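You operate a simulated robot arm through the tools that you are given. There is no shell and no other tool. Be economical: measure what you need, move in short steps, check, and stop when the job is done.

The job below is to be done with a simulated two-armed robot. You get a single attempt, and the scene is never put back.

Task
Pick up the tasting glass marked "2" from the top of the till bench with one hand, pass it to the other hand and put it on the short counter top between the tills. Set down upright: tasting glass.

The check looks at the end state, three seconds after you hand in, the way a careful person would. Anything else that was tipped, shoved, dropped, spilled or broken makes it a failure.

Robot
Two 6-joint arms with two-finger parallel grippers on one trunk, on a base that drives. Base frame: it is fixed to the floor where the robot stands at the start and does not move with it; the origin is under the middle of the robot, x ahead of it, y to its left, z up; the surface under the hand at the start is at about z = 0.86. Lengths are in m, angles in rad, forces in N, time in s.
The left shoulder is at the start at [0.28, 0.184, 1.08], the right one opposite. With the tool pointing down near the work surface each hand reaches from about 0.56 to 0.94 m from the robot's upright axis, wherever it stands, measured 20 degrees to its own side. Places, roughly: short counter top between the tills (24x71 cm) [-1.6, 0.14, 0.8]. Payload 1.57 kg a hand.
Tool frame (each hand has its own): the origin (TCP) lies between the finger pads and is the grasp point; the fingertips stand 0.03 m ahead of it; z points along the fingers, y is the line along which they close. The gripper opens to 0.08 m. The fingers are 0.017 m wide and 0.012 m thick; the gripper's body (0.04 by 0.082 m) begins 0.08 m behind the TCP.
Orientation is that of the tool frame in the base frame, as a unit quaternion [x, y, z, w]. With the fingers straight down and closing along the base's y, the tool's x points along the base's -x, its y along +y and its z along -z.

Tools
- The arms move only by the tool apply_moves. It takes "left_plan", "right_plan" or both (then of equal length, played together; a hand with none holds still); each is one flat list of numbers, 6 for each row, row after row: the shift along the tool's x, y, z in units of 40 mm (1.0 is 40 mm), then the turn, a rotation vector about the tool's x, y, z in units of 8 degrees (1.0 is 8 degrees). In form: [tx, ty, tz, rx, ry, rz, tx, ty, tz, rx, ry, rz, ...]. A call has 1 to 20 rows; each row shifts and turns the commanded pose from where the row before left it, along the tool's axes as they then stand. "left_fingers" and "right_fingers" are, for a hand that has rows, the finger opening in m, from 0 to 0.08, set as the call begins (left out, the last holds). A call with a number of a shift or a turn outside -1 to 1 is refused whole. A row lasts 0.2 s, in which the tool goes at most 0.05 m and 0.15 rad; a call with a longer step from one row to the next is refused whole, and so is a gripper value outside its range. Where a pose cannot be reached the arm comes as near as it can. A force on the tool above 40 N (or 10 N above the force at the start of the call, whichever is more), or a blocked arm, ends the call early, and 0.2 s more pass. The fingers move at their own pace (about 0.153 m/s each) and stop on an object; they squeeze with about 36 N. The grip force told is the motor's: it shows also when the fingers shut on nothing. Time passes only in rows, and 0.2 s behind the last, so rows that do not move let the fingers close. It gives the time, the measured TCP pose, the force on the tool (base axes), the opening and the grip force at its end, in the units of the frame above (readings bear some noise), with the torque about the TCP (base axes, N m) and any sound that the robot's microphone picked up.
- Cameras (640 x 400 px; columns grow to the right, rows downward): "scene" is now at [0.2308, 0.0195, 1.5115]; the picture's right is [0.27, -0.96, 0.00], its down [-0.78, -0.22, -0.59] and it looks along [0.57, 0.16, -0.81] (base axes); focal length 288 px, centre (320, 200). "left" rides on the left gripper at [0.072, 0.007, -0.122] in its tool frame; the picture's right is [-0.09, 1.00, 0.00], its down [-0.84, -0.08, -0.54] and it looks along [-0.54, -0.05, 0.84] (tool axes); focal length 238 px, centre (320, 200). "right" rides on the right gripper at [0.072, -0.007, -0.122] in its tool frame; the picture's right is [0.09, 1.00, 0.00], its down [-0.84, 0.08, -0.54] and it looks along [-0.54, 0.05, 0.84] (tool axes); focal length 238 px, centre (320, 200). There is no depth. A picture from a camera that has moved, and an enlarged one, comes with that camera's place and axes in the base frame and with its lens.
- camera(camera): a new picture of that camera. It takes no simulated time.
- lift_body(by): slides the trunk up (or, below 0, down) by that many m; the arms and the scene camera ride with it, the base frame stays. It gives what a move gives, with no picture.
- drive_base(legs): drives the robot by 1 to 6 legs, each [ahead, turn to the left] in m and rad, along the robot's own axes; the way and the turn of a leg run together, so that a leg with both is an arc; at most 1.5 m and 3.142 rad a leg. The arms and the cameras ride along, it lands a little off, and it stops where it bumps. It gives what a move gives.
- head_to(pan, tilt): turns the head with the scene camera to pan (to the left, within 1.501 rad either way) and tilt (down, from -0.506 to 1.204), counted from straight ahead of the robot. It gives what a move gives.
- inspect(camera, box): a new picture of the part [left, top, right, bottom] of that camera's present view, enlarged. It takes no simulated time.
- job_done(): hands the job in; it is judged then, once.

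Go step by step. Nothing tells you exact positions but the pictures and the camera data: compare them with the known pose of the tool, close in by small moves and look again before you grip or let go. The budget is 120 turns and 100 pictures, counting those below and the enlarged ones. Unless the task says otherwise, let go and move clear before handing in, and close with one line.

The tools are called after ">>>" by a JSON object that holds its "api" and its "payload". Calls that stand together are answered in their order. apply_moves: Moves the arms, as the interface text tells. Its arguments: {"type":"object","properties":{"left_plan":{"type":"array"},"left_fingers":{"type":"number"},"right_plan":{"type":"array"},"right_fingers":{"type":"number"}},"required":[]} The other tools are called the same way: lift_body (by) slides the trunk up or down; drive_base (legs) drives the base; head_to (pan, tilt) turns the head that bears the scene camera; camera (camera) takes a picture; inspect (camera, box) takes an enlarged picture of a part of a camera's view; job_done () hands the job in.

At the start:

```text
time_s: 0.0
left_position: [0.428, 0.4353, 1.1305]
left_tcp_rot: [-0.002, 1.0, -0.001, 0.001]
left_contact_force: [0.2, -0.1, 0.4]
left_wrist_torque: [0.0, 0.0, 0.01]
left_width: 0.0801
left_gripper_force: 0.1
right_position: [0.6128, -0.0295, 1.0649]
right_tcp_rot: [-0.001, 1.0, 0.001, 0.0]
right_contact_force: [0.4, -0.1, -0.2]
right_wrist_torque: [0.04, 0.01, -0.03]
right_width: 0.0802
right_gripper_force: 0.1
trunk travel left (down, up): [-0.775, 0.215]
robot x, y, heading: [-0.0016, -0.0006, 0.002]
head pan, tilt: [0.271, 0.942]
```

scene: 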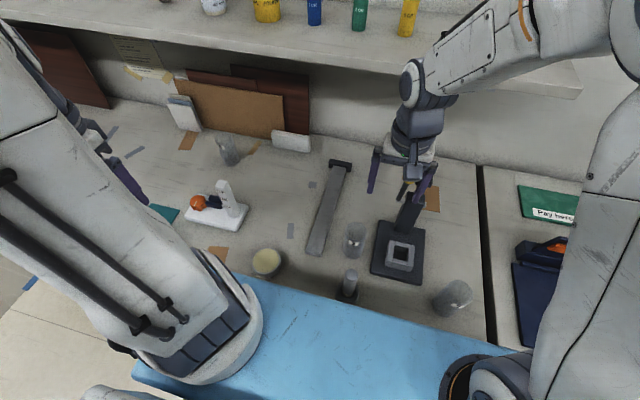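
right: 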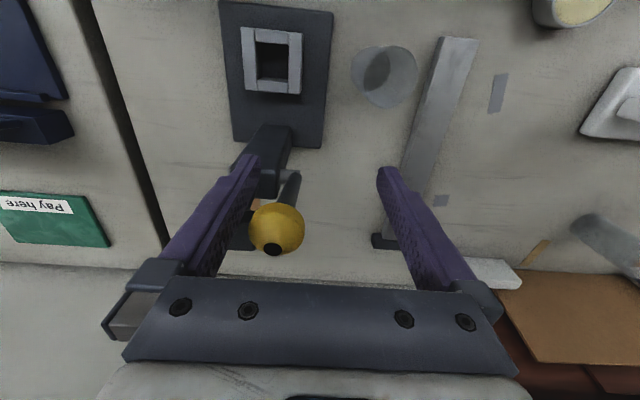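
left: 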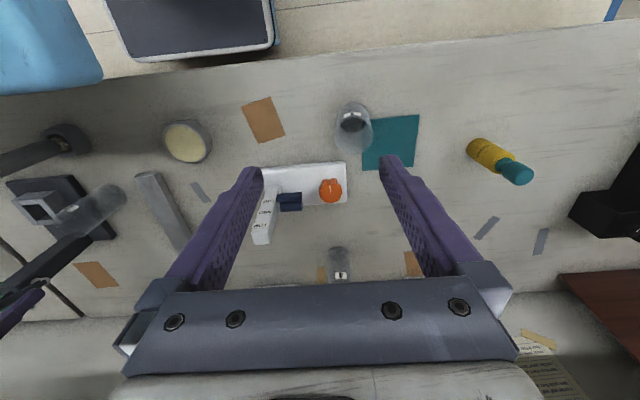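

I see several glasses on the bench; I need to find which carries the "2". I enlarge the views.

>>> {"api": "inspect", "payload": {"camera": "scene", "box": [240, 200, 490, 340]}}

>>> {"api": "inspect", "payload": {"camera": "left", "box": [230, 80, 430, 290]}}

>>> {"api": "inspect", "payload": {"camera": "scene", "box": [160, 110, 290, 250]}}

```text
2.56 times, centred on (365, 270) of scene
camera zoom: at [0.2308, 0.0195, 1.5115], right [0.27, -0.96, 0.0], down [-0.78, -0.22, -0.59], along [0.57, 0.16, -0.81], focal length 737 px, centre (205, 21)
```

zoom: 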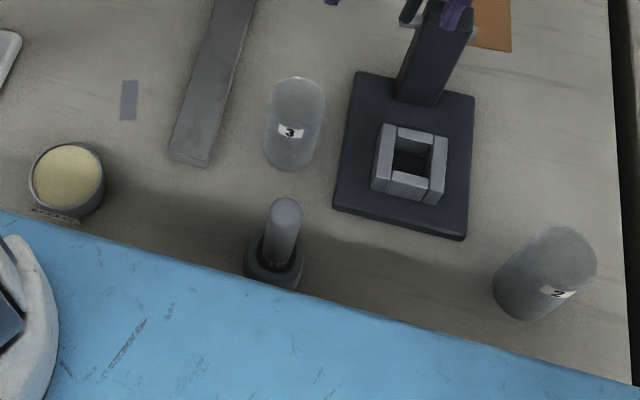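

```text
1.90 times, centred on (330, 185) of left
camera zoom: at [0.3559, 0.4415, 1.2516], right [0.09, 1.0, 0.0], down [0.84, -0.08, 0.54], along [0.54, -0.05, -0.84], focal length 454 px, centre (301, 229)
```

zoom: 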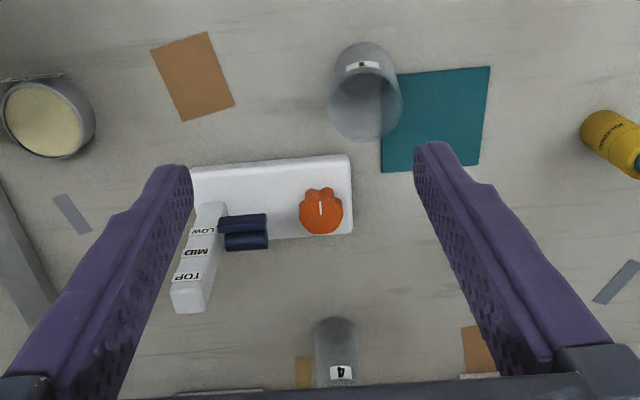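

```text
2.86 times, centred on (225, 180) of scene
camera zoom: at [0.2308, 0.0195, 1.5115], right [0.27, -0.96, 0.0], down [-0.78, -0.22, -0.59], along [0.57, 0.16, -0.81], focal length 822 px, centre (591, 257)
```

zoom: 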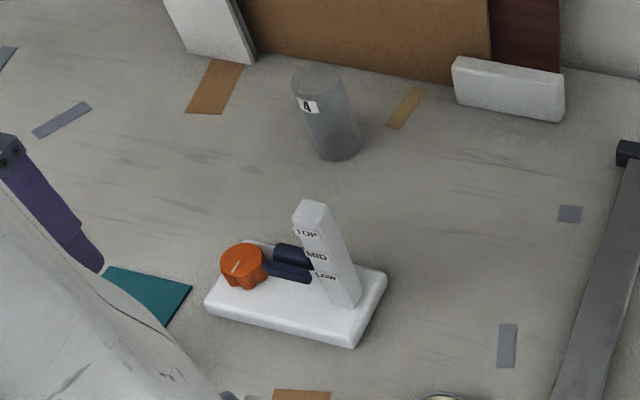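

The near-right glass looks marked "2" but partly hidden; I zoom more, and on the one by the teal sheet.

>>> {"api": "inspect", "payload": {"camera": "scene", "box": [425, 275, 485, 325]}}

>>> {"api": "inspect", "payload": {"camera": "left", "box": [330, 90, 380, 140]}}

```text
8.00 times, centred on (455, 300) of scene
camera zoom: at [0.2308, 0.0195, 1.5115], right [0.27, -0.96, 0.0], down [-0.78, -0.22, -0.59], along [0.57, 0.16, -0.81], focal length 2302 px, centre (-760, -600)
```

zoom: 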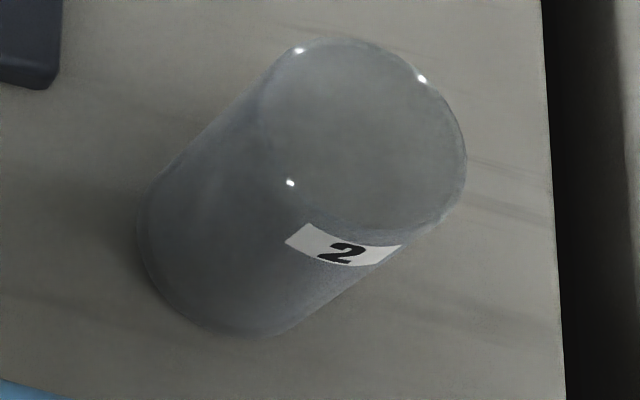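

```text
8.00 times, centred on (355, 115) of left
camera zoom: at [0.3559, 0.4415, 1.2516], right [0.09, 1.0, 0.0], down [0.84, -0.08, 0.54], along [0.54, -0.05, -0.84], focal length 1907 px, centre (40, 880)
```

zoom: 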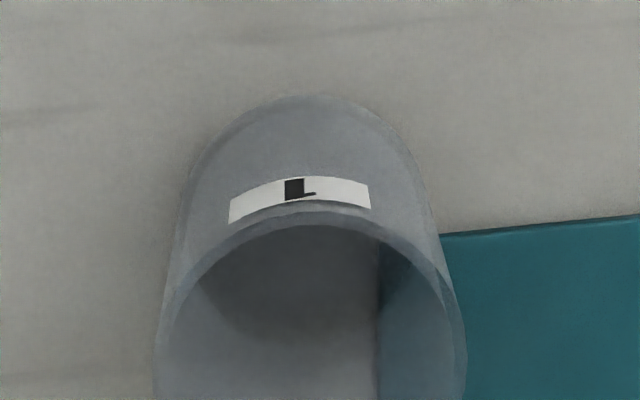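

Glass "2" is the near-right one, standing at about (0.493, -0.214), some 85 mm tall and 50 mm wide. It is slightly too close for a top-down grip, so I raise the right hand and back off 0.09 m.

>>> {"api": "apply_moves", "payload": {"right_plan": [0, 0, -1, 0, 0, 0, 0, 0, -1, 0, 0, 0, 0, 0, -0.5, 0, 0, 0]}}

>>> {"api": "drive_base", "payload": {"legs": [[-0.09, 0]]}}

>>> {"api": "head_to", "payload": {"pan": -0.35, "tilt": 0.9}}

>>> {"api": "camera", "payload": {"camera": "scene"}}

>>> {"api": "camera", "payload": {"camera": "right"}}

```text
time_s: 0.8
left_position: [0.4272, 0.4354, 1.1295]
left_tcp_rot: [0.0, 1.0, 0.0, 0.0]
left_contact_force: [0.6, 0.1, -0.1]
left_wrist_torque: [0.01, 0.04, -0.02]
left_width: 0.0802
left_gripper_force: 0.1
right_position: [0.6112, -0.0267, 1.1646]
right_tcp_rot: [-0.001, 1.0, 0.0, -0.001]
right_contact_force: [0.2, 0.5, -0.2]
right_wrist_torque: [-0.03, 0.02, 0.01]
right_width: 0.0802
right_gripper_force: 0.1
trunk travel left (down, up): [-0.775, 0.215]
robot x, y, heading: [0.0042, -0.0012, 0.001]
head pan, tilt: [0.271, 0.942]
```

```text
time_s: 1.9
left_position: [0.3378, 0.4369, 1.1294]
left_tcp_rot: [-0.003, 1.0, 0.0, 0.0]
left_contact_force: [0.7, 0.0, -0.2]
left_wrist_torque: [0.01, -0.01, -0.02]
left_width: 0.0798
left_gripper_force: 0.1
right_position: [0.5236, -0.0273, 1.1647]
right_tcp_rot: [-0.001, 1.0, 0.0, -0.001]
right_contact_force: [0.7, -0.8, -0.6]
right_wrist_torque: [-0.01, 0.0, 0.02]
right_width: 0.0803
right_gripper_force: 0.1
trunk travel left (down, up): [-0.775, 0.215]
robot x, y, heading: [-0.0857, -0.0023, 0.003]
head pan, tilt: [0.271, 0.942]
```

```text
time_s: 2.9
left_position: [0.3373, 0.4367, 1.1294]
left_tcp_rot: [-0.001, 1.0, 0.0, -0.001]
left_contact_force: [-0.3, 1.7, 0.0]
left_wrist_torque: [0.01, -0.01, 0.05]
left_width: 0.0799
left_gripper_force: 0.1
right_position: [0.5227, -0.0268, 1.1635]
right_tcp_rot: [-0.002, 1.0, 0.0, 0.0]
right_contact_force: [-0.2, -0.2, -0.7]
right_wrist_torque: [-0.01, 0.05, 0.02]
right_width: 0.0799
right_gripper_force: 0.1
trunk travel left (down, up): [-0.775, 0.215]
robot x, y, heading: [-0.0905, 0.0001, -0.0]
head pan, tilt: [-0.351, 0.901]
```

```text
91 pictures are left
camera scene: at [0.1424, -0.0255, 1.5146], right [-0.34, -0.94, 0.0], down [-0.74, 0.27, -0.62], along [0.58, -0.21, -0.78], focal length 288 px, centre (320, 200)
```

scene: 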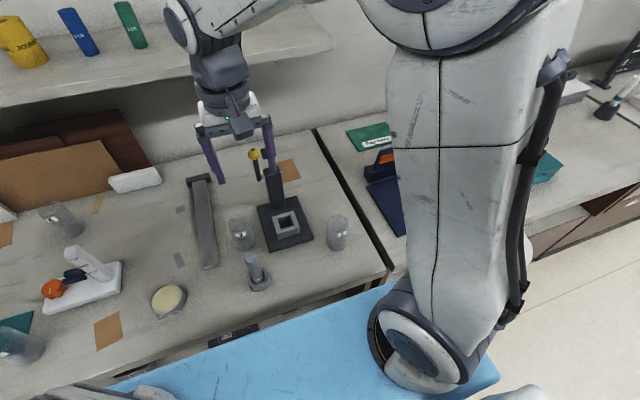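

```text
90 pictures are left
camera right: at [0.4512, -0.0336, 1.2859], right [-0.1, 1.0, 0.0], down [0.84, 0.08, 0.54], along [0.54, 0.05, -0.84], focal length 238 px, centre (320, 200)
```

right: 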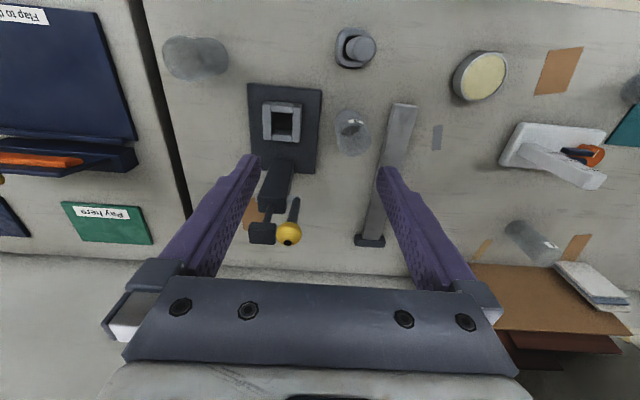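

I check the glass position again with zooms from both cameras.

>>> {"api": "inspect", "payload": {"camera": "scene", "box": [300, 195, 380, 265]}}

>>> {"api": "inspect", "payload": {"camera": "right", "box": [140, 10, 260, 110]}}

```text
5.71 times, centred on (340, 230) of scene
camera zoom: at [0.1424, -0.0255, 1.5146], right [-0.34, -0.94, 0.0], down [-0.74, 0.27, -0.62], along [0.58, -0.21, -0.78], focal length 1644 px, centre (206, 29)
```

zoom: 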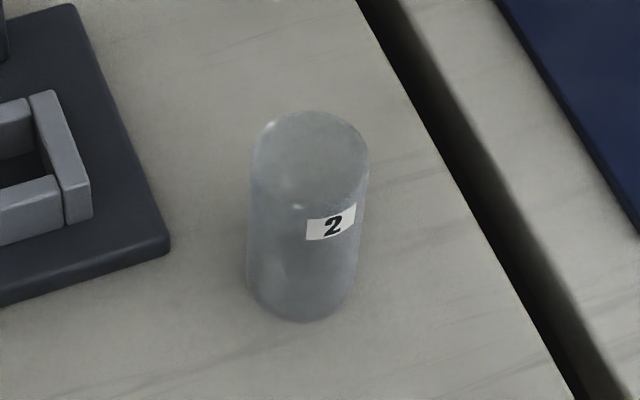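

```text
4.00 times, centred on (200, 60) of right
camera zoom: at [0.4512, -0.0336, 1.2859], right [-0.1, 1.0, 0.0], down [0.84, 0.08, 0.54], along [0.54, 0.05, -0.84], focal length 953 px, centre (800, 760)
```

zoom: 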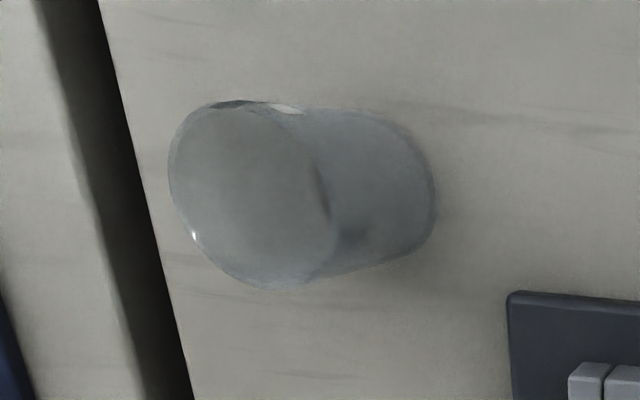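

Combined estimate: axis at about (0.483, -0.200), rim near z 0.945, open top. I bring the right hand above it and yaw it 45° so the left hand can later come in across its fingers.

>>> {"api": "apply_moves", "payload": {"right_plan": [0.167, -0.72, 0.3, 0, 0, 0, 0.167, -0.72, 0.3, 0, 0, 0, 0.167, -0.72, 0.3, 0, 0, 0, 0.167, -0.72, 0.3, 0, 0, 0, 0.167, -0.72, 0.3, 0, 0, 0, 0.167, -0.72, 0.3, 0, 0, 0, 0, 0, 0, 0, 0, -0.94, 0, 0, 0, 0, 0, -0.94, 0, 0, 0, 0, 0, -0.94, 0, 0, 0, 0, 0, -0.94, 0, 0, 0, 0, 0, -0.94, 0, 0, 0, 0, 0, -0.94], "right_fingers": 0.08}}

>>> {"api": "camera", "payload": {"camera": "right"}}

>>> {"api": "camera", "payload": {"camera": "scene"}}

```text
time_s: 5.5
left_position: [0.3372, 0.4365, 1.13]
left_tcp_rot: [-0.002, 1.0, 0.0, 0.0]
left_contact_force: [0.5, 0.7, -0.4]
left_wrist_torque: [0.03, 0.01, -0.04]
left_width: 0.08
left_gripper_force: 0.0
right_position: [0.4841, -0.1998, 1.0906]
right_tcp_rot: [-0.386, 0.922, 0.0, 0.0]
right_contact_force: [-0.5, 0.3, 0.6]
right_wrist_torque: [0.04, -0.02, -0.02]
right_width: 0.0799
right_gripper_force: 0.0
trunk travel left (down, up): [-0.775, 0.215]
robot x, y, heading: [-0.0931, -0.0038, 0.005]
head pan, tilt: [-0.351, 0.901]
```

```text
87 pictures are left
camera right: at [0.4383, -0.2556, 1.213], right [-0.77, 0.63, 0.0], down [0.53, 0.65, 0.54], along [0.34, 0.42, -0.84], focal length 238 px, centre (320, 200)
```

right: 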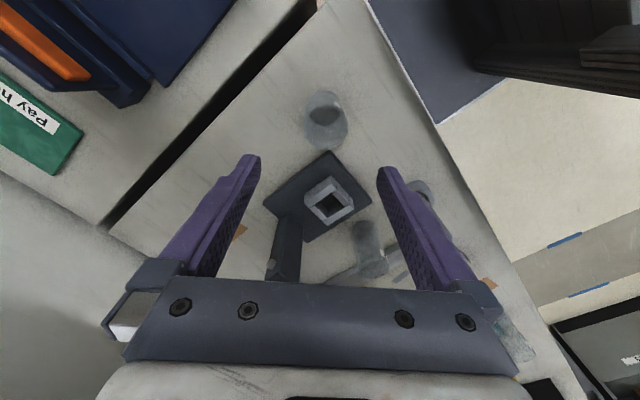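

```text
86 pictures are left
camera scene: at [0.1424, -0.0256, 1.5146], right [-0.34, -0.94, 0.0], down [-0.74, 0.27, -0.62], along [0.58, -0.21, -0.78], focal length 288 px, centre (320, 200)
```

scene: 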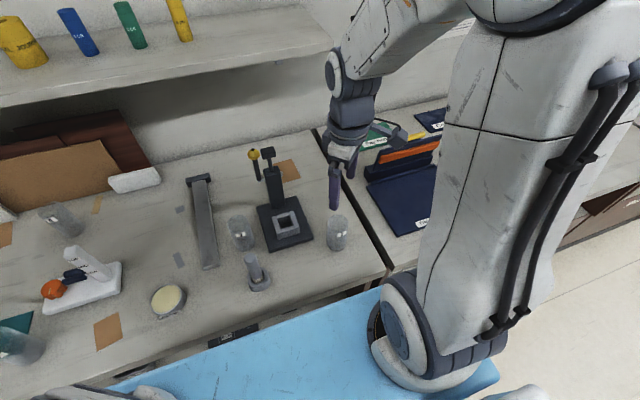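

>>> {"api": "inspect", "payload": {"camera": "right", "box": [285, 75, 365, 165]}}

```text
4.44 times, centred on (325, 120) of right
camera zoom: at [0.4383, -0.2556, 1.213], right [-0.77, 0.63, 0.0], down [0.53, 0.65, 0.54], along [0.34, 0.42, -0.84], focal length 1059 px, centre (298, 556)
```

zoom: 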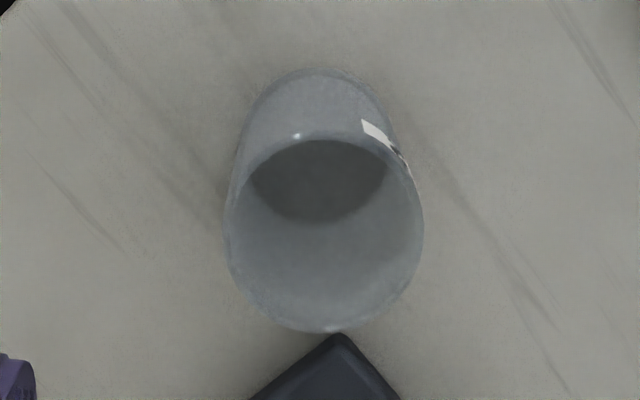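

The glass sits about 6 mm along +y and 3 mm along -x of the tool. I correct and come down to just above the rim.

>>> {"api": "apply_moves", "payload": {"right_plan": [-0.085, 0.15, 0.5, 0, 0, 0, 0, 0, 0.7, 0, 0, 0, 0, 0, 0.7, 0, 0, 0, 0, 0, 0.5, 0, 0, 0]}}

>>> {"api": "camera", "payload": {"camera": "right"}}

>>> {"api": "inspect", "payload": {"camera": "scene", "box": [280, 120, 400, 260]}}

```text
time_s: 6.5
left_position: [0.3375, 0.4366, 1.1304]
left_tcp_rot: [-0.002, 1.0, 0.0, 0.0]
left_contact_force: [-0.1, -0.9, -0.5]
left_wrist_torque: [-0.02, 0.01, 0.0]
left_width: 0.0798
left_gripper_force: 0.1
right_position: [0.4821, -0.192, 0.9942]
right_tcp_rot: [-0.385, 0.923, 0.0, 0.0]
right_contact_force: [0.0, -0.1, -0.5]
right_wrist_torque: [0.01, -0.01, 0.0]
right_width: 0.0801
right_gripper_force: 0.2
trunk travel left (down, up): [-0.775, 0.215]
robot x, y, heading: [-0.0913, 0.0005, -0.002]
head pan, tilt: [-0.351, 0.901]
```

```text
84 pictures are left
camera right: at [0.4363, -0.2482, 1.1171], right [-0.77, 0.63, 0.0], down [0.53, 0.65, 0.54], along [0.34, 0.42, -0.84], focal length 238 px, centre (320, 200)
```

right: 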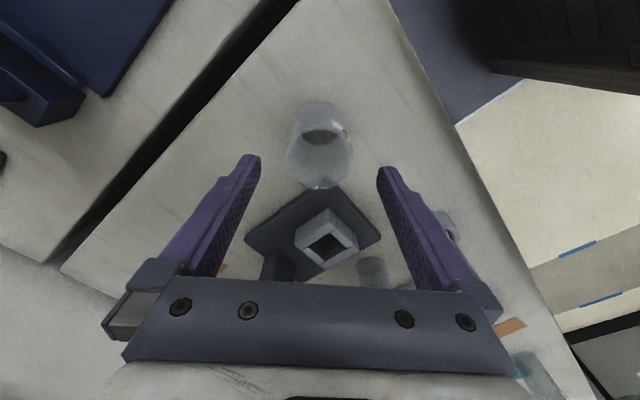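

```text
2.86 times, centred on (340, 190) of scene
camera zoom: at [0.1424, -0.0256, 1.5146], right [-0.34, -0.94, 0.0], down [-0.74, 0.27, -0.62], along [0.58, -0.21, -0.78], focal length 822 px, centre (263, 229)
```

zoom: 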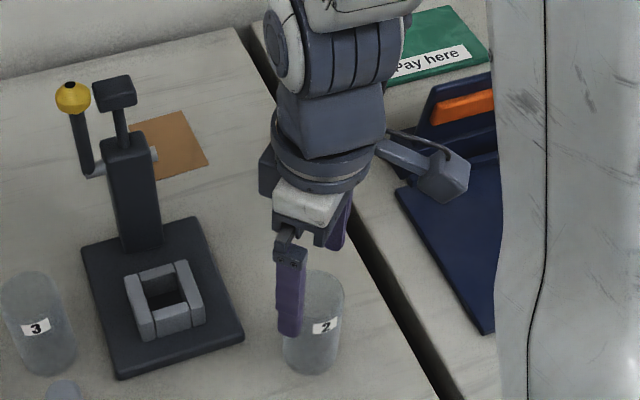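

Now the rim is centred between the fingers. I go down to about z 0.937 and close.

>>> {"api": "apply_moves", "payload": {"right_plan": [0, 0, 0.5, 0, 0, 0, 0, 0, 0.5, 0, 0, 0, 0, 0, 0.43, 0, 0, 0]}}

>>> {"api": "camera", "payload": {"camera": "right"}}

>>> {"api": "inspect", "payload": {"camera": "scene", "box": [280, 120, 400, 260]}}

```text
time_s: 7.3
left_position: [0.3374, 0.4366, 1.1297]
left_tcp_rot: [-0.002, 1.0, 0.0, -0.001]
left_contact_force: [-0.1, 0.4, -0.7]
left_wrist_torque: [0.0, -0.01, -0.04]
left_width: 0.0802
left_gripper_force: 0.1
right_position: [0.4826, -0.1933, 0.9386]
right_tcp_rot: [-0.386, 0.923, 0.0, 0.0]
right_contact_force: [-0.6, -0.2, 0.4]
right_wrist_torque: [-0.03, 0.02, -0.01]
right_width: 0.08
right_gripper_force: 0.0
trunk travel left (down, up): [-0.775, 0.215]
robot x, y, heading: [-0.0898, -0.0002, 0.003]
head pan, tilt: [-0.351, 0.901]
```

```text
82 pictures are left
camera right: at [0.4366, -0.2494, 1.0599], right [-0.77, 0.63, 0.0], down [0.53, 0.65, 0.54], along [0.34, 0.42, -0.84], focal length 238 px, centre (320, 200)
```

right: 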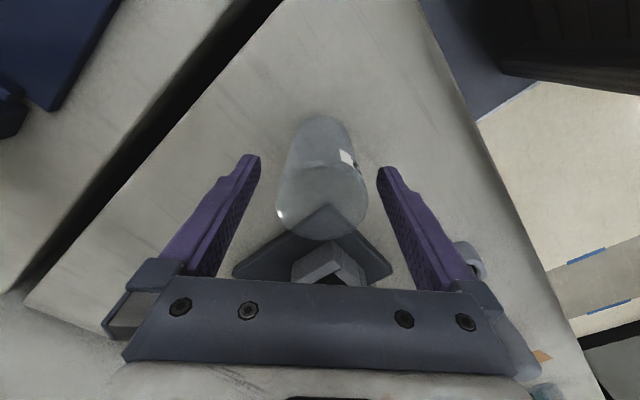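

```text
2.86 times, centred on (340, 190) of scene
camera zoom: at [0.1424, -0.0256, 1.5146], right [-0.34, -0.94, 0.0], down [-0.74, 0.27, -0.62], along [0.58, -0.21, -0.78], focal length 822 px, centre (263, 229)
```

zoom: 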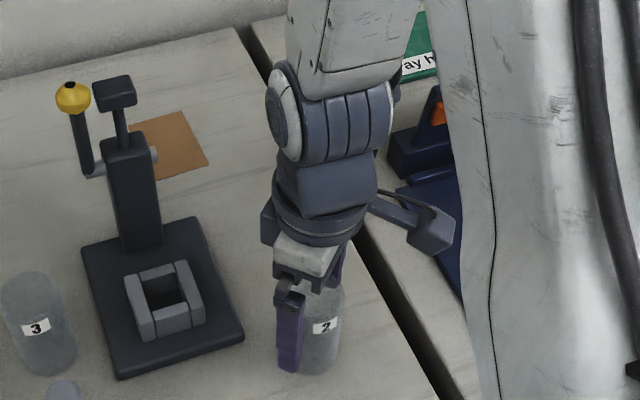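

Well placed: TCP about 7 mm under the rim and the glass centred. Closing.

>>> {"api": "apply_moves", "payload": {"right_plan": [0, 0, 0, 0, 0, 0, 0, 0, 0, 0, 0, 0, 0, 0, 0, 0, 0, 0], "right_fingers": 0.03}}

```text
time_s: 8.1
left_position: [0.338, 0.4373, 1.1292]
left_tcp_rot: [-0.002, 1.0, -0.001, 0.0]
left_contact_force: [0.5, -0.5, -0.5]
left_wrist_torque: [0.0, -0.01, -0.02]
left_width: 0.0801
left_gripper_force: 0.0
right_position: [0.4819, -0.1933, 0.9383]
right_tcp_rot: [-0.386, 0.923, -0.001, 0.0]
right_contact_force: [-0.7, 0.0, -0.3]
right_wrist_torque: [0.04, 0.0, 0.01]
right_width: 0.0466
right_gripper_force: 36.1
trunk travel left (down, up): [-0.775, 0.215]
robot x, y, heading: [-0.091, -0.0017, -0.003]
head pan, tilt: [-0.351, 0.901]
```

Held, 46.6 mm wide. I lift it straight up 0.2 m.

>>> {"api": "apply_moves", "payload": {"right_plan": [0, 0, -0.4, 0, 0, 0, 0, 0, -0.7, 0, 0, 0, 0, 0, -0.8, 0, 0, 0, 0, 0, -0.8, 0, 0, 0, 0, 0, -0.8, 0, 0, 0, 0, 0, -0.8, 0, 0, 0, 0, 0, -0.7, 0, 0, 0]}}

>>> {"api": "camera", "payload": {"camera": "scene"}}

>>> {"api": "camera", "payload": {"camera": "right"}}

```text
time_s: 9.7
left_position: [0.3379, 0.4365, 1.1293]
left_tcp_rot: [-0.002, 1.0, 0.0, 0.0]
left_contact_force: [-0.6, 0.0, 0.4]
left_wrist_torque: [-0.01, 0.02, 0.0]
left_width: 0.08
left_gripper_force: 0.2
right_position: [0.4786, -0.1935, 1.1374]
right_tcp_rot: [-0.386, 0.923, 0.001, 0.0]
right_contact_force: [0.4, -0.5, -1.7]
right_wrist_torque: [0.02, 0.0, -0.01]
right_width: 0.0465
right_gripper_force: 35.9
trunk travel left (down, up): [-0.775, 0.215]
robot x, y, heading: [-0.0893, -0.0014, 0.001]
head pan, tilt: [-0.351, 0.901]
```

```text
80 pictures are left
camera scene: at [0.1425, -0.0256, 1.5146], right [-0.34, -0.94, 0.0], down [-0.74, 0.27, -0.62], along [0.58, -0.21, -0.78], focal length 288 px, centre (320, 200)
```

scene: 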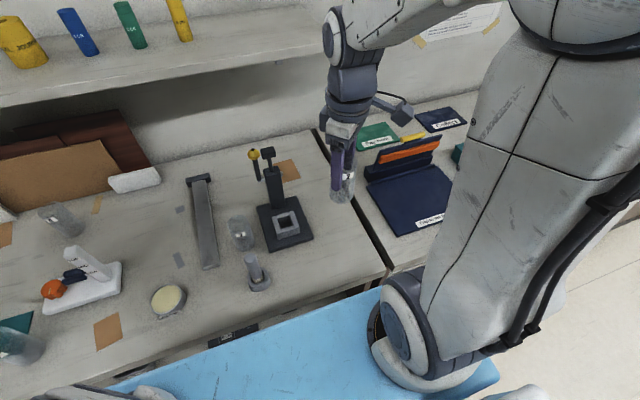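

```text
79 pictures are left
camera right: at [0.4349, -0.2499, 1.2603], right [-0.77, 0.63, 0.0], down [0.53, 0.65, 0.54], along [0.34, 0.42, -0.84], focal length 238 px, centre (320, 200)
```

right: 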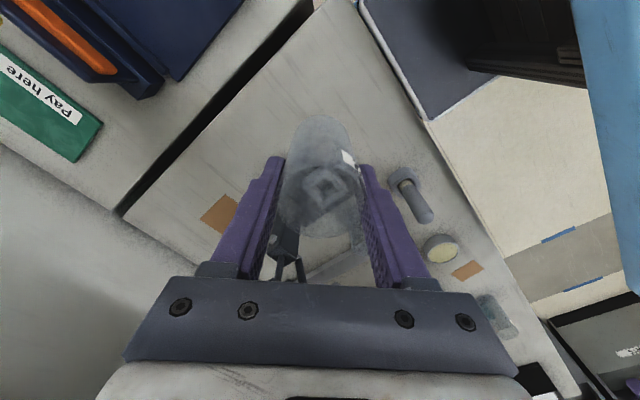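

The glass is held securely. I check the sides before backing into the aisle.

>>> {"api": "head_to", "payload": {"pan": 1.5, "tilt": 0.45}}

>>> {"api": "camera", "payload": {"camera": "scene"}}

>>> {"api": "head_to", "payload": {"pan": -1.5, "tilt": 0.45}}

>>> {"api": "camera", "payload": {"camera": "scene"}}

```text
time_s: 11.5
left_position: [0.3383, 0.4359, 1.1303]
left_tcp_rot: [-0.002, 1.0, 0.0, -0.001]
left_contact_force: [-0.2, 0.4, -0.3]
left_wrist_torque: [0.01, 0.02, -0.02]
left_width: 0.0801
left_gripper_force: 0.1
right_position: [0.4808, -0.1941, 1.1381]
right_tcp_rot: [-0.385, 0.923, 0.0, 0.0]
right_contact_force: [0.2, 0.6, -0.6]
right_wrist_torque: [0.01, 0.0, 0.01]
right_width: 0.0459
right_gripper_force: 36.0
trunk travel left (down, up): [-0.775, 0.215]
robot x, y, heading: [-0.0876, 0.0003, 0.005]
head pan, tilt: [1.499, 0.45]
```

```text
78 pictures are left
camera scene: at [0.0779, 0.0919, 1.5529], right [1.0, -0.07, 0.0], down [-0.03, -0.43, -0.9], along [0.06, 0.9, -0.44], focal length 288 px, centre (320, 200)
```

scene: 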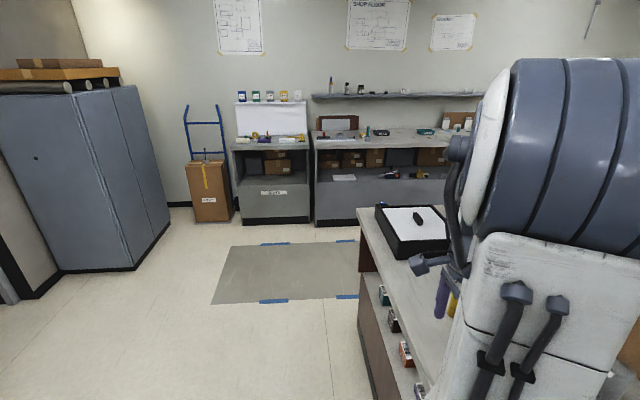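

```text
time_s: 14.1
left_position: [0.3393, 0.4364, 1.1297]
left_tcp_rot: [-0.002, 1.0, 0.0, 0.0]
left_contact_force: [0.4, 0.1, 0.2]
left_wrist_torque: [-0.01, 0.0, 0.03]
left_width: 0.0801
left_gripper_force: 0.1
right_position: [0.4812, -0.1938, 1.1384]
right_tcp_rot: [-0.384, 0.923, 0.0, 0.0]
right_contact_force: [-0.1, -0.9, -0.9]
right_wrist_torque: [-0.03, -0.03, 0.02]
right_width: 0.0459
right_gripper_force: 36.2
trunk travel left (down, up): [-0.775, 0.215]
robot x, y, heading: [-0.0863, -0.003, -0.0]
head pan, tilt: [-1.499, 0.45]
```

```text
77 pictures are left
camera scene: at [0.0783, -0.0915, 1.5529], right [-1.0, -0.07, 0.0], down [-0.03, 0.43, -0.9], along [0.07, -0.9, -0.44], focal length 288 px, centre (320, 200)
```

scene: 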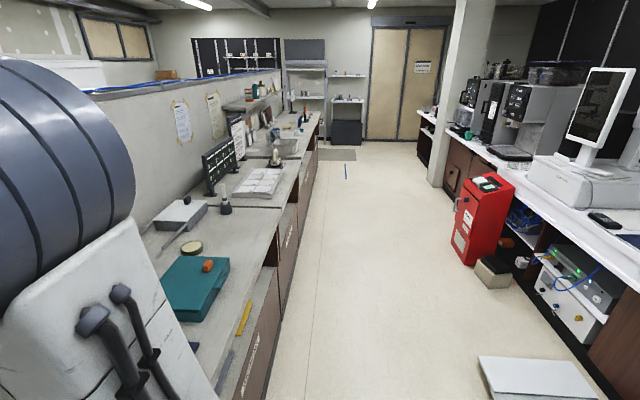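

The aisle is clear behind for about a metre. I back 0.3 m and turn left a quarter, then look at the counter.

>>> {"api": "drive_base", "payload": {"legs": [[-0.3, 0], [0, 1.57]]}}

>>> {"api": "head_to", "payload": {"pan": 1.2, "tilt": 0.5}}

>>> {"api": "camera", "payload": {"camera": "scene"}}

```text
time_s: 20.0
left_position: [-0.8324, 0.4243, 1.1294]
left_tcp_rot: [0.709, -0.705, 0.0, -0.001]
left_contact_force: [0.3, 0.7, -0.5]
left_wrist_torque: [0.02, 0.04, -0.07]
left_width: 0.0799
left_gripper_force: 0.1
right_position: [-0.2015, 0.5676, 1.1377]
right_tcp_rot: [0.925, -0.379, 0.001, 0.0]
right_contact_force: [0.5, 1.0, -0.7]
right_wrist_torque: [0.0, -0.01, 0.02]
right_width: 0.0459
right_gripper_force: 35.8
trunk travel left (down, up): [-0.775, 0.215]
robot x, y, heading: [-0.3936, 0.0022, 1.573]
head pan, tilt: [-1.499, 0.45]
```

```text
time_s: 22.4
left_position: [-0.8319, 0.4236, 1.1297]
left_tcp_rot: [0.709, -0.705, 0.0, 0.001]
left_contact_force: [0.0, 0.1, 0.0]
left_wrist_torque: [-0.04, 0.01, 0.01]
left_width: 0.0799
left_gripper_force: 0.0
right_position: [-0.202, 0.567, 1.1373]
right_tcp_rot: [0.925, -0.38, 0.0, 0.0]
right_contact_force: [-0.9, -0.5, -0.9]
right_wrist_torque: [0.01, -0.03, -0.04]
right_width: 0.046
right_gripper_force: 35.7
trunk travel left (down, up): [-0.775, 0.215]
robot x, y, heading: [-0.3916, -0.0006, 1.571]
head pan, tilt: [1.201, 0.499]
```

```text
76 pictures are left
camera scene: at [-0.4785, 0.1911, 1.5485], right [0.36, 0.93, 0.0], down [0.45, -0.17, -0.88], along [-0.82, 0.32, -0.48], focal length 288 px, centre (320, 200)
```

scene: 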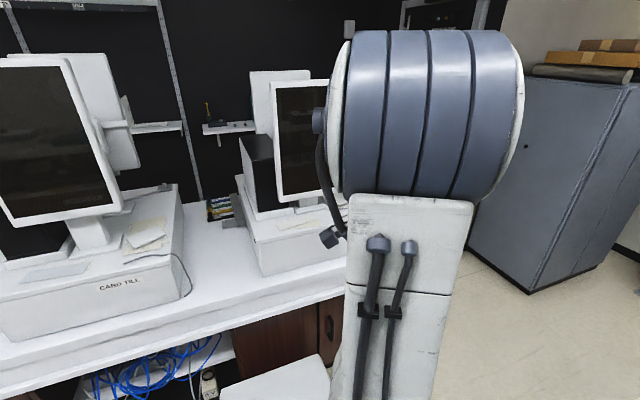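

The counter strip lies between the two tills, front edge about x = -1.17. I do the hand-over here in the open aisle: the right hand goes forward to the middle while the left is yawed and pitched to come in from the side.

>>> {"api": "apply_moves", "payload": {"left_plan": [-0.56, -0.5, -0.43, 0, 0, 0, -0.56, -0.5, -0.43, 0, 0, 0, -0.56, -0.5, -0.43, 0, 0, 0, -0.56, -0.5, -0.43, 0, 0, 0, -0.56, -0.5, -0.43, 0, 0, 0, -0.56, -0.5, -0.43, 0, 0, 0, -0.56, -0.5, -0.43, 0, 0, 0, 0, 0, 0, 0, 0, 0.94, 0, 0, 0, 0, 0, 0.94, 0, 0, 0, 0, 0, 0.94, 0, 0, 0, 0, 0, 0.94, 0, 0, 0, 0, 0, 0.94, 0, 0, 0, 0, 0, 0.94, 0, 0, 0, 0, -0.93, 0, 0, 0, 0, 0, -0.93, 0, 0, 0, 0, 0, -0.93, 0, 0, 0, 0, 0, -0.93, 0, 0, 0, 0, 0, -0.93, 0, 0, 0, 0, 0, -0.93, 0, 0, 0, 0, 0, -0.93, 0], "left_fingers": 0.08, "right_plan": [-0.71, 0.114, 0, 0, 0, 0, -0.71, 0.114, 0, 0, 0, 0, -0.71, 0.114, 0, 0, 0, 0, -0.71, 0.114, 0, 0, 0, 0, -0.71, 0.114, 0, 0, 0, 0, -0.71, 0.114, 0, 0, 0, 0, -0.71, 0.114, 0, 0, 0, 0, -0.71, 0.114, 0, 0, 0, 0, -0.71, 0.114, 0, 0, 0, 0, 0, 0, 0, 0, 0, 0, 0, 0, 0, 0, 0, 0, 0, 0, 0, 0, 0, 0, 0, 0, 0, 0, 0, 0, 0, 0, 0, 0, 0, 0, 0, 0, 0, 0, 0, 0, 0, 0, 0, 0, 0, 0, 0, 0, 0, 0, 0, 0, 0, 0, 0, 0, 0, 0, 0, 0, 0, 0, 0, 0, 0, 0]}}

>>> {"api": "head_to", "payload": {"pan": 0.0, "tilt": 0.75}}

>>> {"api": "camera", "payload": {"camera": "scene"}}

>>> {"api": "camera", "payload": {"camera": "left"}}

```text
refused: plan must hold 6 numbers for each row
```

```text
time_s: 23.8
left_position: [-0.8314, 0.4238, 1.1295]
left_tcp_rot: [0.709, -0.705, 0.0, 0.0]
left_contact_force: [1.0, -0.1, -0.3]
left_wrist_torque: [0.0, 0.0, 0.02]
left_width: 0.0801
left_gripper_force: 0.0
right_position: [-0.2004, 0.5658, 1.1383]
right_tcp_rot: [0.925, -0.38, 0.0, 0.0]
right_contact_force: [1.0, 0.0, -0.4]
right_wrist_torque: [0.0, 0.02, -0.01]
right_width: 0.0457
right_gripper_force: 36.1
trunk travel left (down, up): [-0.775, 0.215]
robot x, y, heading: [-0.3913, -0.0026, 1.575]
head pan, tilt: [0.0, 0.75]
```

```text
75 pictures are left
camera scene: at [-0.3939, 0.2413, 1.5265], right [1.0, 0.0, 0.0], down [0.0, -0.68, -0.73], along [0.0, 0.73, -0.68], focal length 288 px, centre (320, 200)
```

scene: 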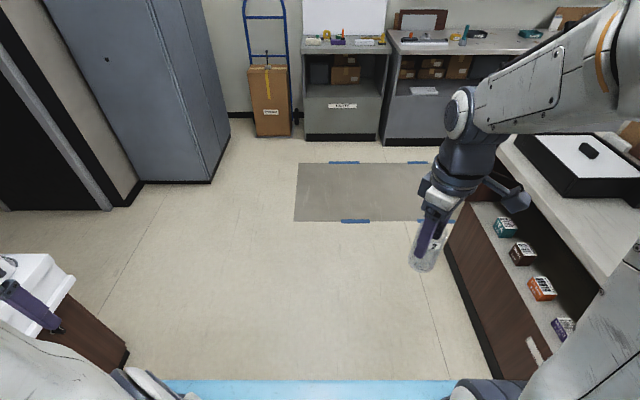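

```text
74 pictures are left
camera left: at [-0.8377, 0.3509, 1.2516], right [-1.0, 0.09, 0.0], down [0.07, 0.84, 0.54], along [0.05, 0.54, -0.84], focal length 238 px, centre (320, 200)
```

left: 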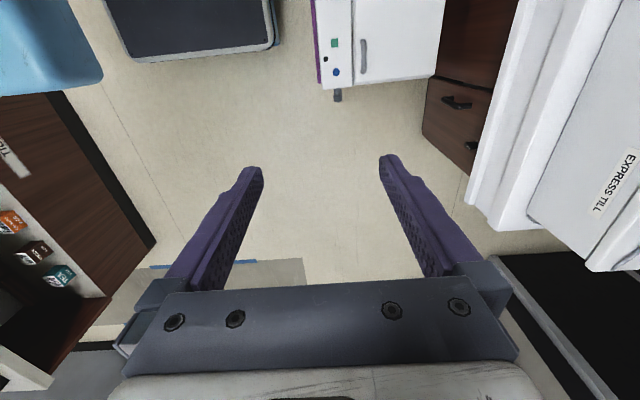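

The plan had a miscounted row; I send it in smaller pieces.

>>> {"api": "apply_moves", "payload": {"left_plan": [-0.56, -0.5, -0.43, 0, 0, 0, -0.56, -0.5, -0.43, 0, 0, 0, -0.56, -0.5, -0.43, 0, 0, 0, -0.56, -0.5, -0.43, 0, 0, 0, -0.56, -0.5, -0.43, 0, 0, 0, -0.56, -0.5, -0.43, 0, 0, 0, -0.56, -0.5, -0.43, 0, 0, 0, 0, 0, 0, 0, 0, 0.9, 0, 0, 0, 0, 0, 0.9], "left_fingers": 0.08, "right_plan": [-0.71, 0.114, 0, 0, 0, 0, -0.71, 0.114, 0, 0, 0, 0, -0.71, 0.114, 0, 0, 0, 0, -0.71, 0.114, 0, 0, 0, 0, -0.71, 0.114, 0, 0, 0, 0, -0.71, 0.114, 0, 0, 0, 0, -0.71, 0.114, 0, 0, 0, 0, -0.71, 0.114, 0, 0, 0, 0, -0.71, 0.114, 0, 0, 0, 0]}}

>>> {"api": "apply_moves", "payload": {"left_plan": [0, 0, 0, 0, 0, 0.96, 0, 0, 0, 0, 0, 0.96, 0, 0, 0, 0, 0, 0.96, 0, 0, 0, 0, 0, 0.96, 0, 0, 0, 0, -0.93, 0, 0, 0, 0, 0, -0.93, 0, 0, 0, 0, 0, -0.93, 0, 0, 0, 0, 0, -0.93, 0, 0, 0, 0, 0, -0.93, 0, 0, 0, 0, 0, -0.93, 0, 0, 0, 0, 0, -0.93, 0]}}

>>> {"api": "camera", "payload": {"camera": "scene"}}

>>> {"api": "camera", "payload": {"camera": "left"}}

```text
time_s: 25.8
left_position: [-0.692, 0.5817, 1.2522]
left_tcp_rot: [-0.613, 0.79, 0.0, 0.0]
left_contact_force: [-0.2, -0.2, -0.4]
left_wrist_torque: [0.01, 0.01, 0.0]
left_width: 0.0799
left_gripper_force: 0.1
right_position: [-0.4127, 0.7181, 1.1359]
right_tcp_rot: [0.925, -0.38, 0.001, 0.0]
right_contact_force: [0.7, -0.1, -0.7]
right_wrist_torque: [0.04, -0.01, 0.01]
right_width: 0.0458
right_gripper_force: 36.0
trunk travel left (down, up): [-0.775, 0.215]
robot x, y, heading: [-0.3918, -0.0044, 1.575]
head pan, tilt: [0.0, 0.75]
```

```text
time_s: 28.2
left_position: [-0.6929, 0.5822, 1.2507]
left_tcp_rot: [-0.346, 0.829, 0.17, 0.405]
left_contact_force: [0.3, -0.1, -0.7]
left_wrist_torque: [-0.03, 0.0, -0.01]
left_width: 0.0799
left_gripper_force: 0.0
right_position: [-0.4118, 0.7174, 1.1363]
right_tcp_rot: [0.925, -0.379, 0.001, 0.0]
right_contact_force: [0.3, -0.2, -0.8]
right_wrist_torque: [0.01, 0.0, 0.0]
right_width: 0.0458
right_gripper_force: 36.7
trunk travel left (down, up): [-0.775, 0.215]
robot x, y, heading: [-0.3931, -0.0014, 1.573]
head pan, tilt: [0.0, 0.75]
```

```text
73 pictures are left
camera scene: at [-0.3938, 0.2413, 1.5265], right [1.0, 0.0, 0.0], down [0.0, -0.68, -0.73], along [0.0, 0.73, -0.68], focal length 288 px, centre (320, 200)
```

scene: 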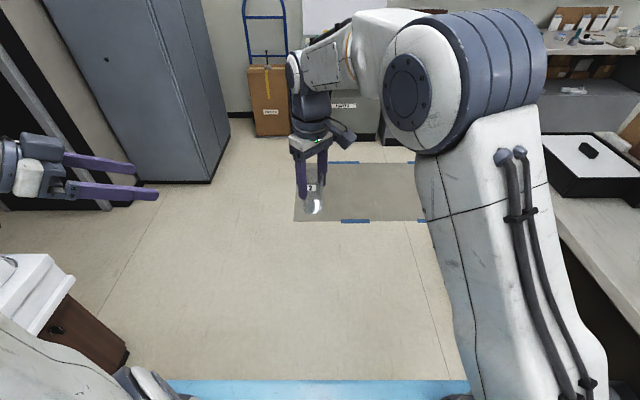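

```text
72 pictures are left
camera left: at [-0.7964, 0.4859, 1.2683], right [-0.67, 0.74, 0.07], down [0.12, 0.0, 0.99], along [0.74, 0.67, -0.09], focal length 238 px, centre (320, 200)
```

left: 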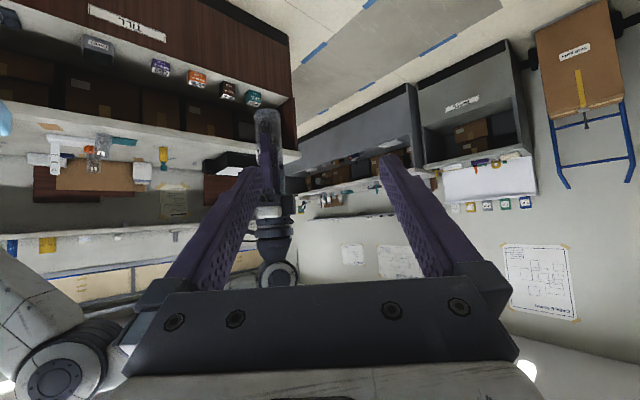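

Both hands have the right attitudes. Now I line the left hand up about 15 cm short of the glass along its own finger direction.

>>> {"api": "apply_moves", "payload": {"left_plan": [-0.37, -0.66, 0.3, 0, 0, 0, -0.37, -0.66, 0.3, 0, 0, 0, -0.37, -0.66, 0.3, 0, 0, 0, -0.38, -0.65, 0.3, 0, 0, 0, 0, 0, 0.8, 0, 0, 0, 0, 0, 0.8, 0, 0, 0, 0, 0, 0.8, 0, 0, 0, 0, 0, 0.8, 0, 0, 0]}}

>>> {"api": "inspect", "payload": {"camera": "scene", "box": [160, 100, 400, 250]}}

>>> {"api": "camera", "payload": {"camera": "left"}}

>>> {"api": "camera", "payload": {"camera": "right"}}

```text
time_s: 30.0
left_position: [-0.5029, 0.6449, 1.1804]
left_tcp_rot: [-0.346, 0.83, 0.168, 0.405]
left_contact_force: [0.2, 0.1, 0.3]
left_wrist_torque: [0.01, 0.01, 0.02]
left_width: 0.0804
left_gripper_force: 0.0
left hand out of reach, approached as far as the arm can: row 4
right_position: [-0.4115, 0.7186, 1.1362]
right_tcp_rot: [0.925, -0.38, 0.0, -0.001]
right_contact_force: [-0.2, -0.5, -1.1]
right_wrist_torque: [-0.02, 0.0, -0.03]
right_width: 0.0456
right_gripper_force: 36.2
trunk travel left (down, up): [-0.775, 0.215]
robot x, y, heading: [-0.3946, -0.0006, 1.577]
head pan, tilt: [0.0, 0.75]
```

```text
2.67 times, centred on (280, 175) of scene
camera zoom: at [-0.3939, 0.2411, 1.5265], right [1.0, 0.0, 0.0], down [0.0, -0.68, -0.73], along [0.0, 0.73, -0.68], focal length 767 px, centre (427, 267)
```

zoom: 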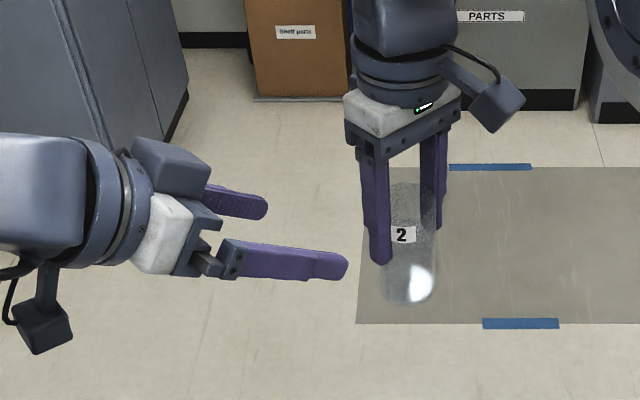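

```text
70 pictures are left
camera left: at [-0.6068, 0.5487, 1.1999], right [-0.67, 0.74, 0.07], down [0.12, 0.01, 0.99], along [0.74, 0.67, -0.09], focal length 238 px, centre (320, 200)
```

left: 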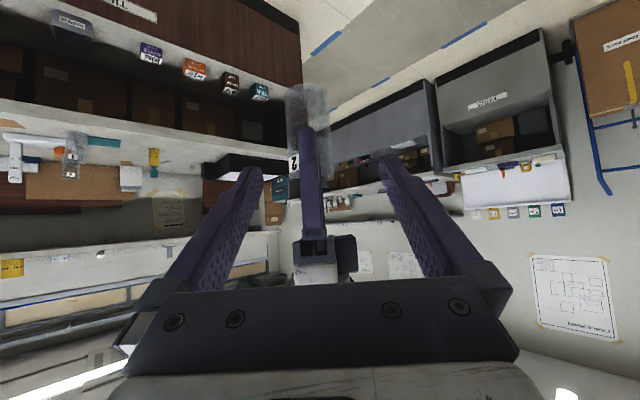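

```text
69 pictures are left
camera right: at [-0.3556, 0.6718, 1.2588], right [-0.63, -0.77, 0.0], down [-0.65, 0.53, 0.54], along [-0.42, 0.34, -0.84], focal length 238 px, centre (320, 200)
```

right: 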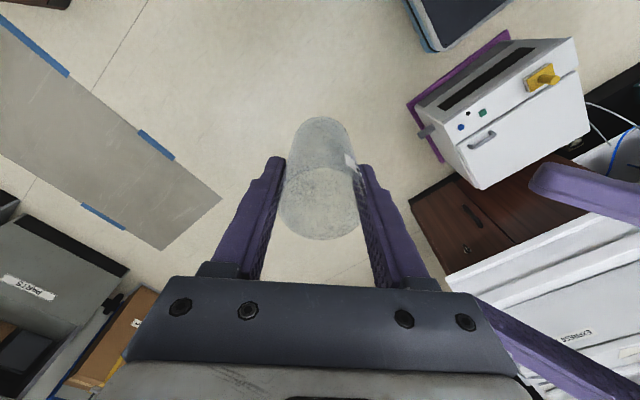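

I correct sideways by 13 mm and advance 8 cm, then look again.

>>> {"api": "apply_moves", "payload": {"left_plan": [-0.16, -0.33, 0, 0, 0, 0, 0, 0, 0.5, 0, 0, 0, 0, 0, 0.5, 0, 0, 0, 0, 0, 0.5, 0, 0, 0, 0, 0, 0.5, 0, 0, 0]}}

>>> {"api": "inspect", "payload": {"camera": "scene", "box": [200, 100, 400, 250]}}

>>> {"api": "camera", "payload": {"camera": "left"}}

>>> {"api": "camera", "payload": {"camera": "right"}}

```text
time_s: 31.2
left_position: [-0.4448, 0.684, 1.1395]
left_tcp_rot: [-0.345, 0.83, 0.168, 0.406]
left_contact_force: [0.4, -0.5, -1.1]
left_wrist_torque: [0.02, 0.02, -0.03]
left_width: 0.0799
left_gripper_force: 0.1
right_position: [-0.4123, 0.7178, 1.1374]
right_tcp_rot: [0.925, -0.379, 0.0, 0.0]
right_contact_force: [-0.4, -0.5, -0.9]
right_wrist_torque: [0.01, -0.01, -0.01]
right_width: 0.0457
right_gripper_force: 36.4
trunk travel left (down, up): [-0.775, 0.215]
robot x, y, heading: [-0.3925, -0.0039, 1.574]
head pan, tilt: [0.0, 0.75]
```

```text
2.67 times, centred on (300, 175) of scene
camera zoom: at [-0.3939, 0.2412, 1.5265], right [1.0, 0.0, 0.0], down [0.0, -0.68, -0.73], along [0.0, 0.73, -0.68], focal length 767 px, centre (373, 267)
```

zoom: 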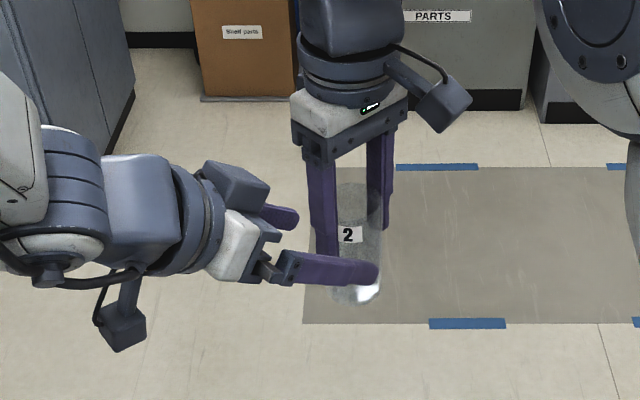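

```text
67 pictures are left
camera left: at [-0.5491, 0.5872, 1.1573], right [-0.67, 0.74, 0.07], down [0.12, 0.01, 0.99], along [0.74, 0.67, -0.09], focal length 238 px, centre (320, 200)
```

left: 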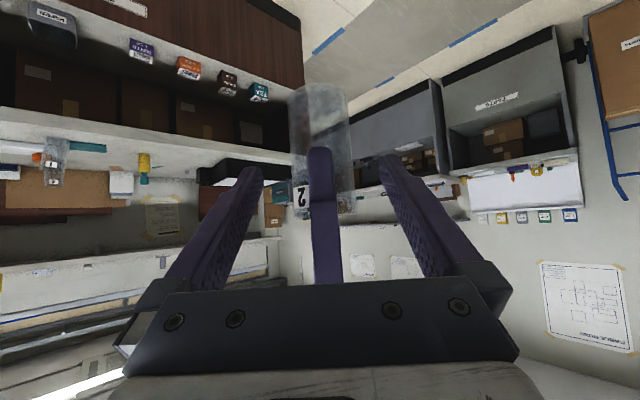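

```text
66 pictures are left
camera right: at [-0.3556, 0.6718, 1.2588], right [-0.63, -0.77, 0.0], down [-0.65, 0.53, 0.54], along [-0.42, 0.34, -0.84], focal length 238 px, centre (320, 200)
```

right: 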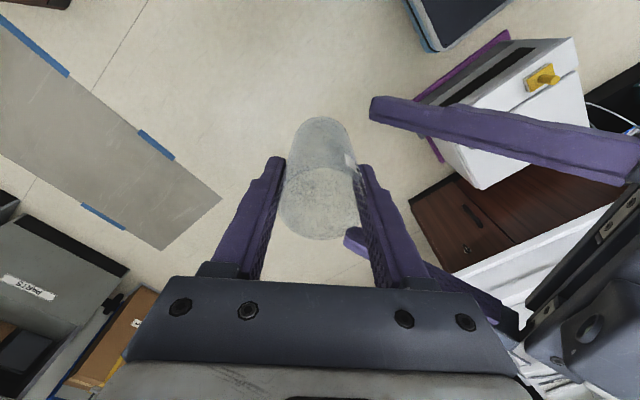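

Lined up; remaining advance about 6 cm. I take it in small steps.

>>> {"api": "apply_moves", "payload": {"left_plan": [0.07, 0, 0.4, 0, 0, 0, 0, 0, 0.4, 0, 0, 0, 0, 0, 0.4, 0, 0, 0, 0, 0, 0.33, 0, 0, 0]}}

>>> {"api": "inspect", "payload": {"camera": "scene", "box": [220, 110, 380, 230]}}

>>> {"api": "camera", "payload": {"camera": "left"}}

>>> {"api": "camera", "payload": {"camera": "right"}}

```text
time_s: 32.2
left_position: [-0.4133, 0.7158, 1.0994]
left_tcp_rot: [-0.344, 0.83, 0.168, 0.406]
left_contact_force: [0.5, 0.4, 0.5]
left_wrist_torque: [-0.03, 0.0, -0.02]
left_width: 0.0802
left_gripper_force: 0.1
right_position: [-0.4116, 0.7178, 1.1368]
right_tcp_rot: [0.925, -0.379, 0.0, 0.001]
right_contact_force: [0.7, -0.8, -0.2]
right_wrist_torque: [0.01, 0.02, 0.02]
right_width: 0.0459
right_gripper_force: 35.6
trunk travel left (down, up): [-0.775, 0.215]
robot x, y, heading: [-0.3957, -0.0011, 1.573]
head pan, tilt: [0.0, 0.75]
```

```text
3.33 times, centred on (300, 170) of scene
camera zoom: at [-0.3938, 0.2413, 1.5265], right [1.0, 0.0, 0.0], down [0.0, -0.68, -0.73], along [0.0, 0.73, -0.68], focal length 959 px, centre (387, 300)
```

zoom: 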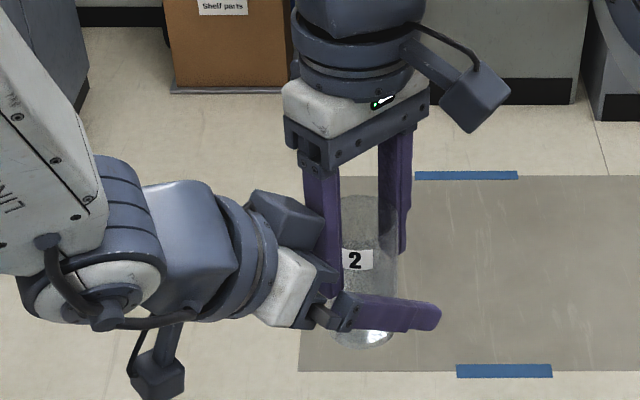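

```text
64 pictures are left
camera left: at [-0.5171, 0.6204, 1.1185], right [-0.67, 0.74, 0.07], down [0.12, 0.01, 0.99], along [0.74, 0.67, -0.09], focal length 238 px, centre (320, 200)
```

left: 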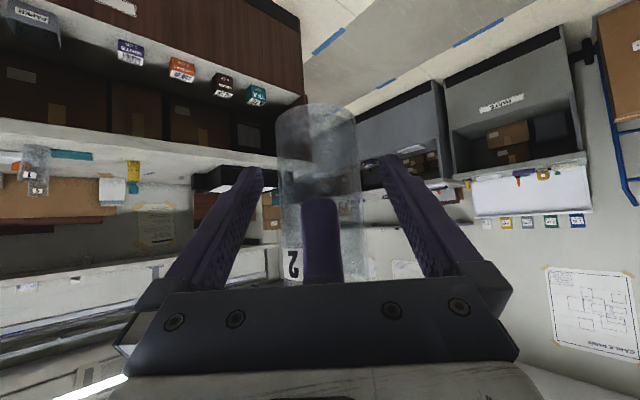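

```text
63 pictures are left
camera right: at [-0.3556, 0.6719, 1.2588], right [-0.63, -0.77, 0.0], down [-0.65, 0.53, 0.54], along [-0.42, 0.34, -0.84], focal length 238 px, centre (320, 200)
```

right: 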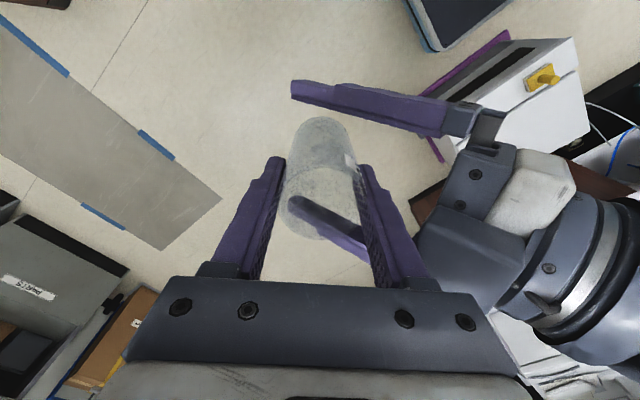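

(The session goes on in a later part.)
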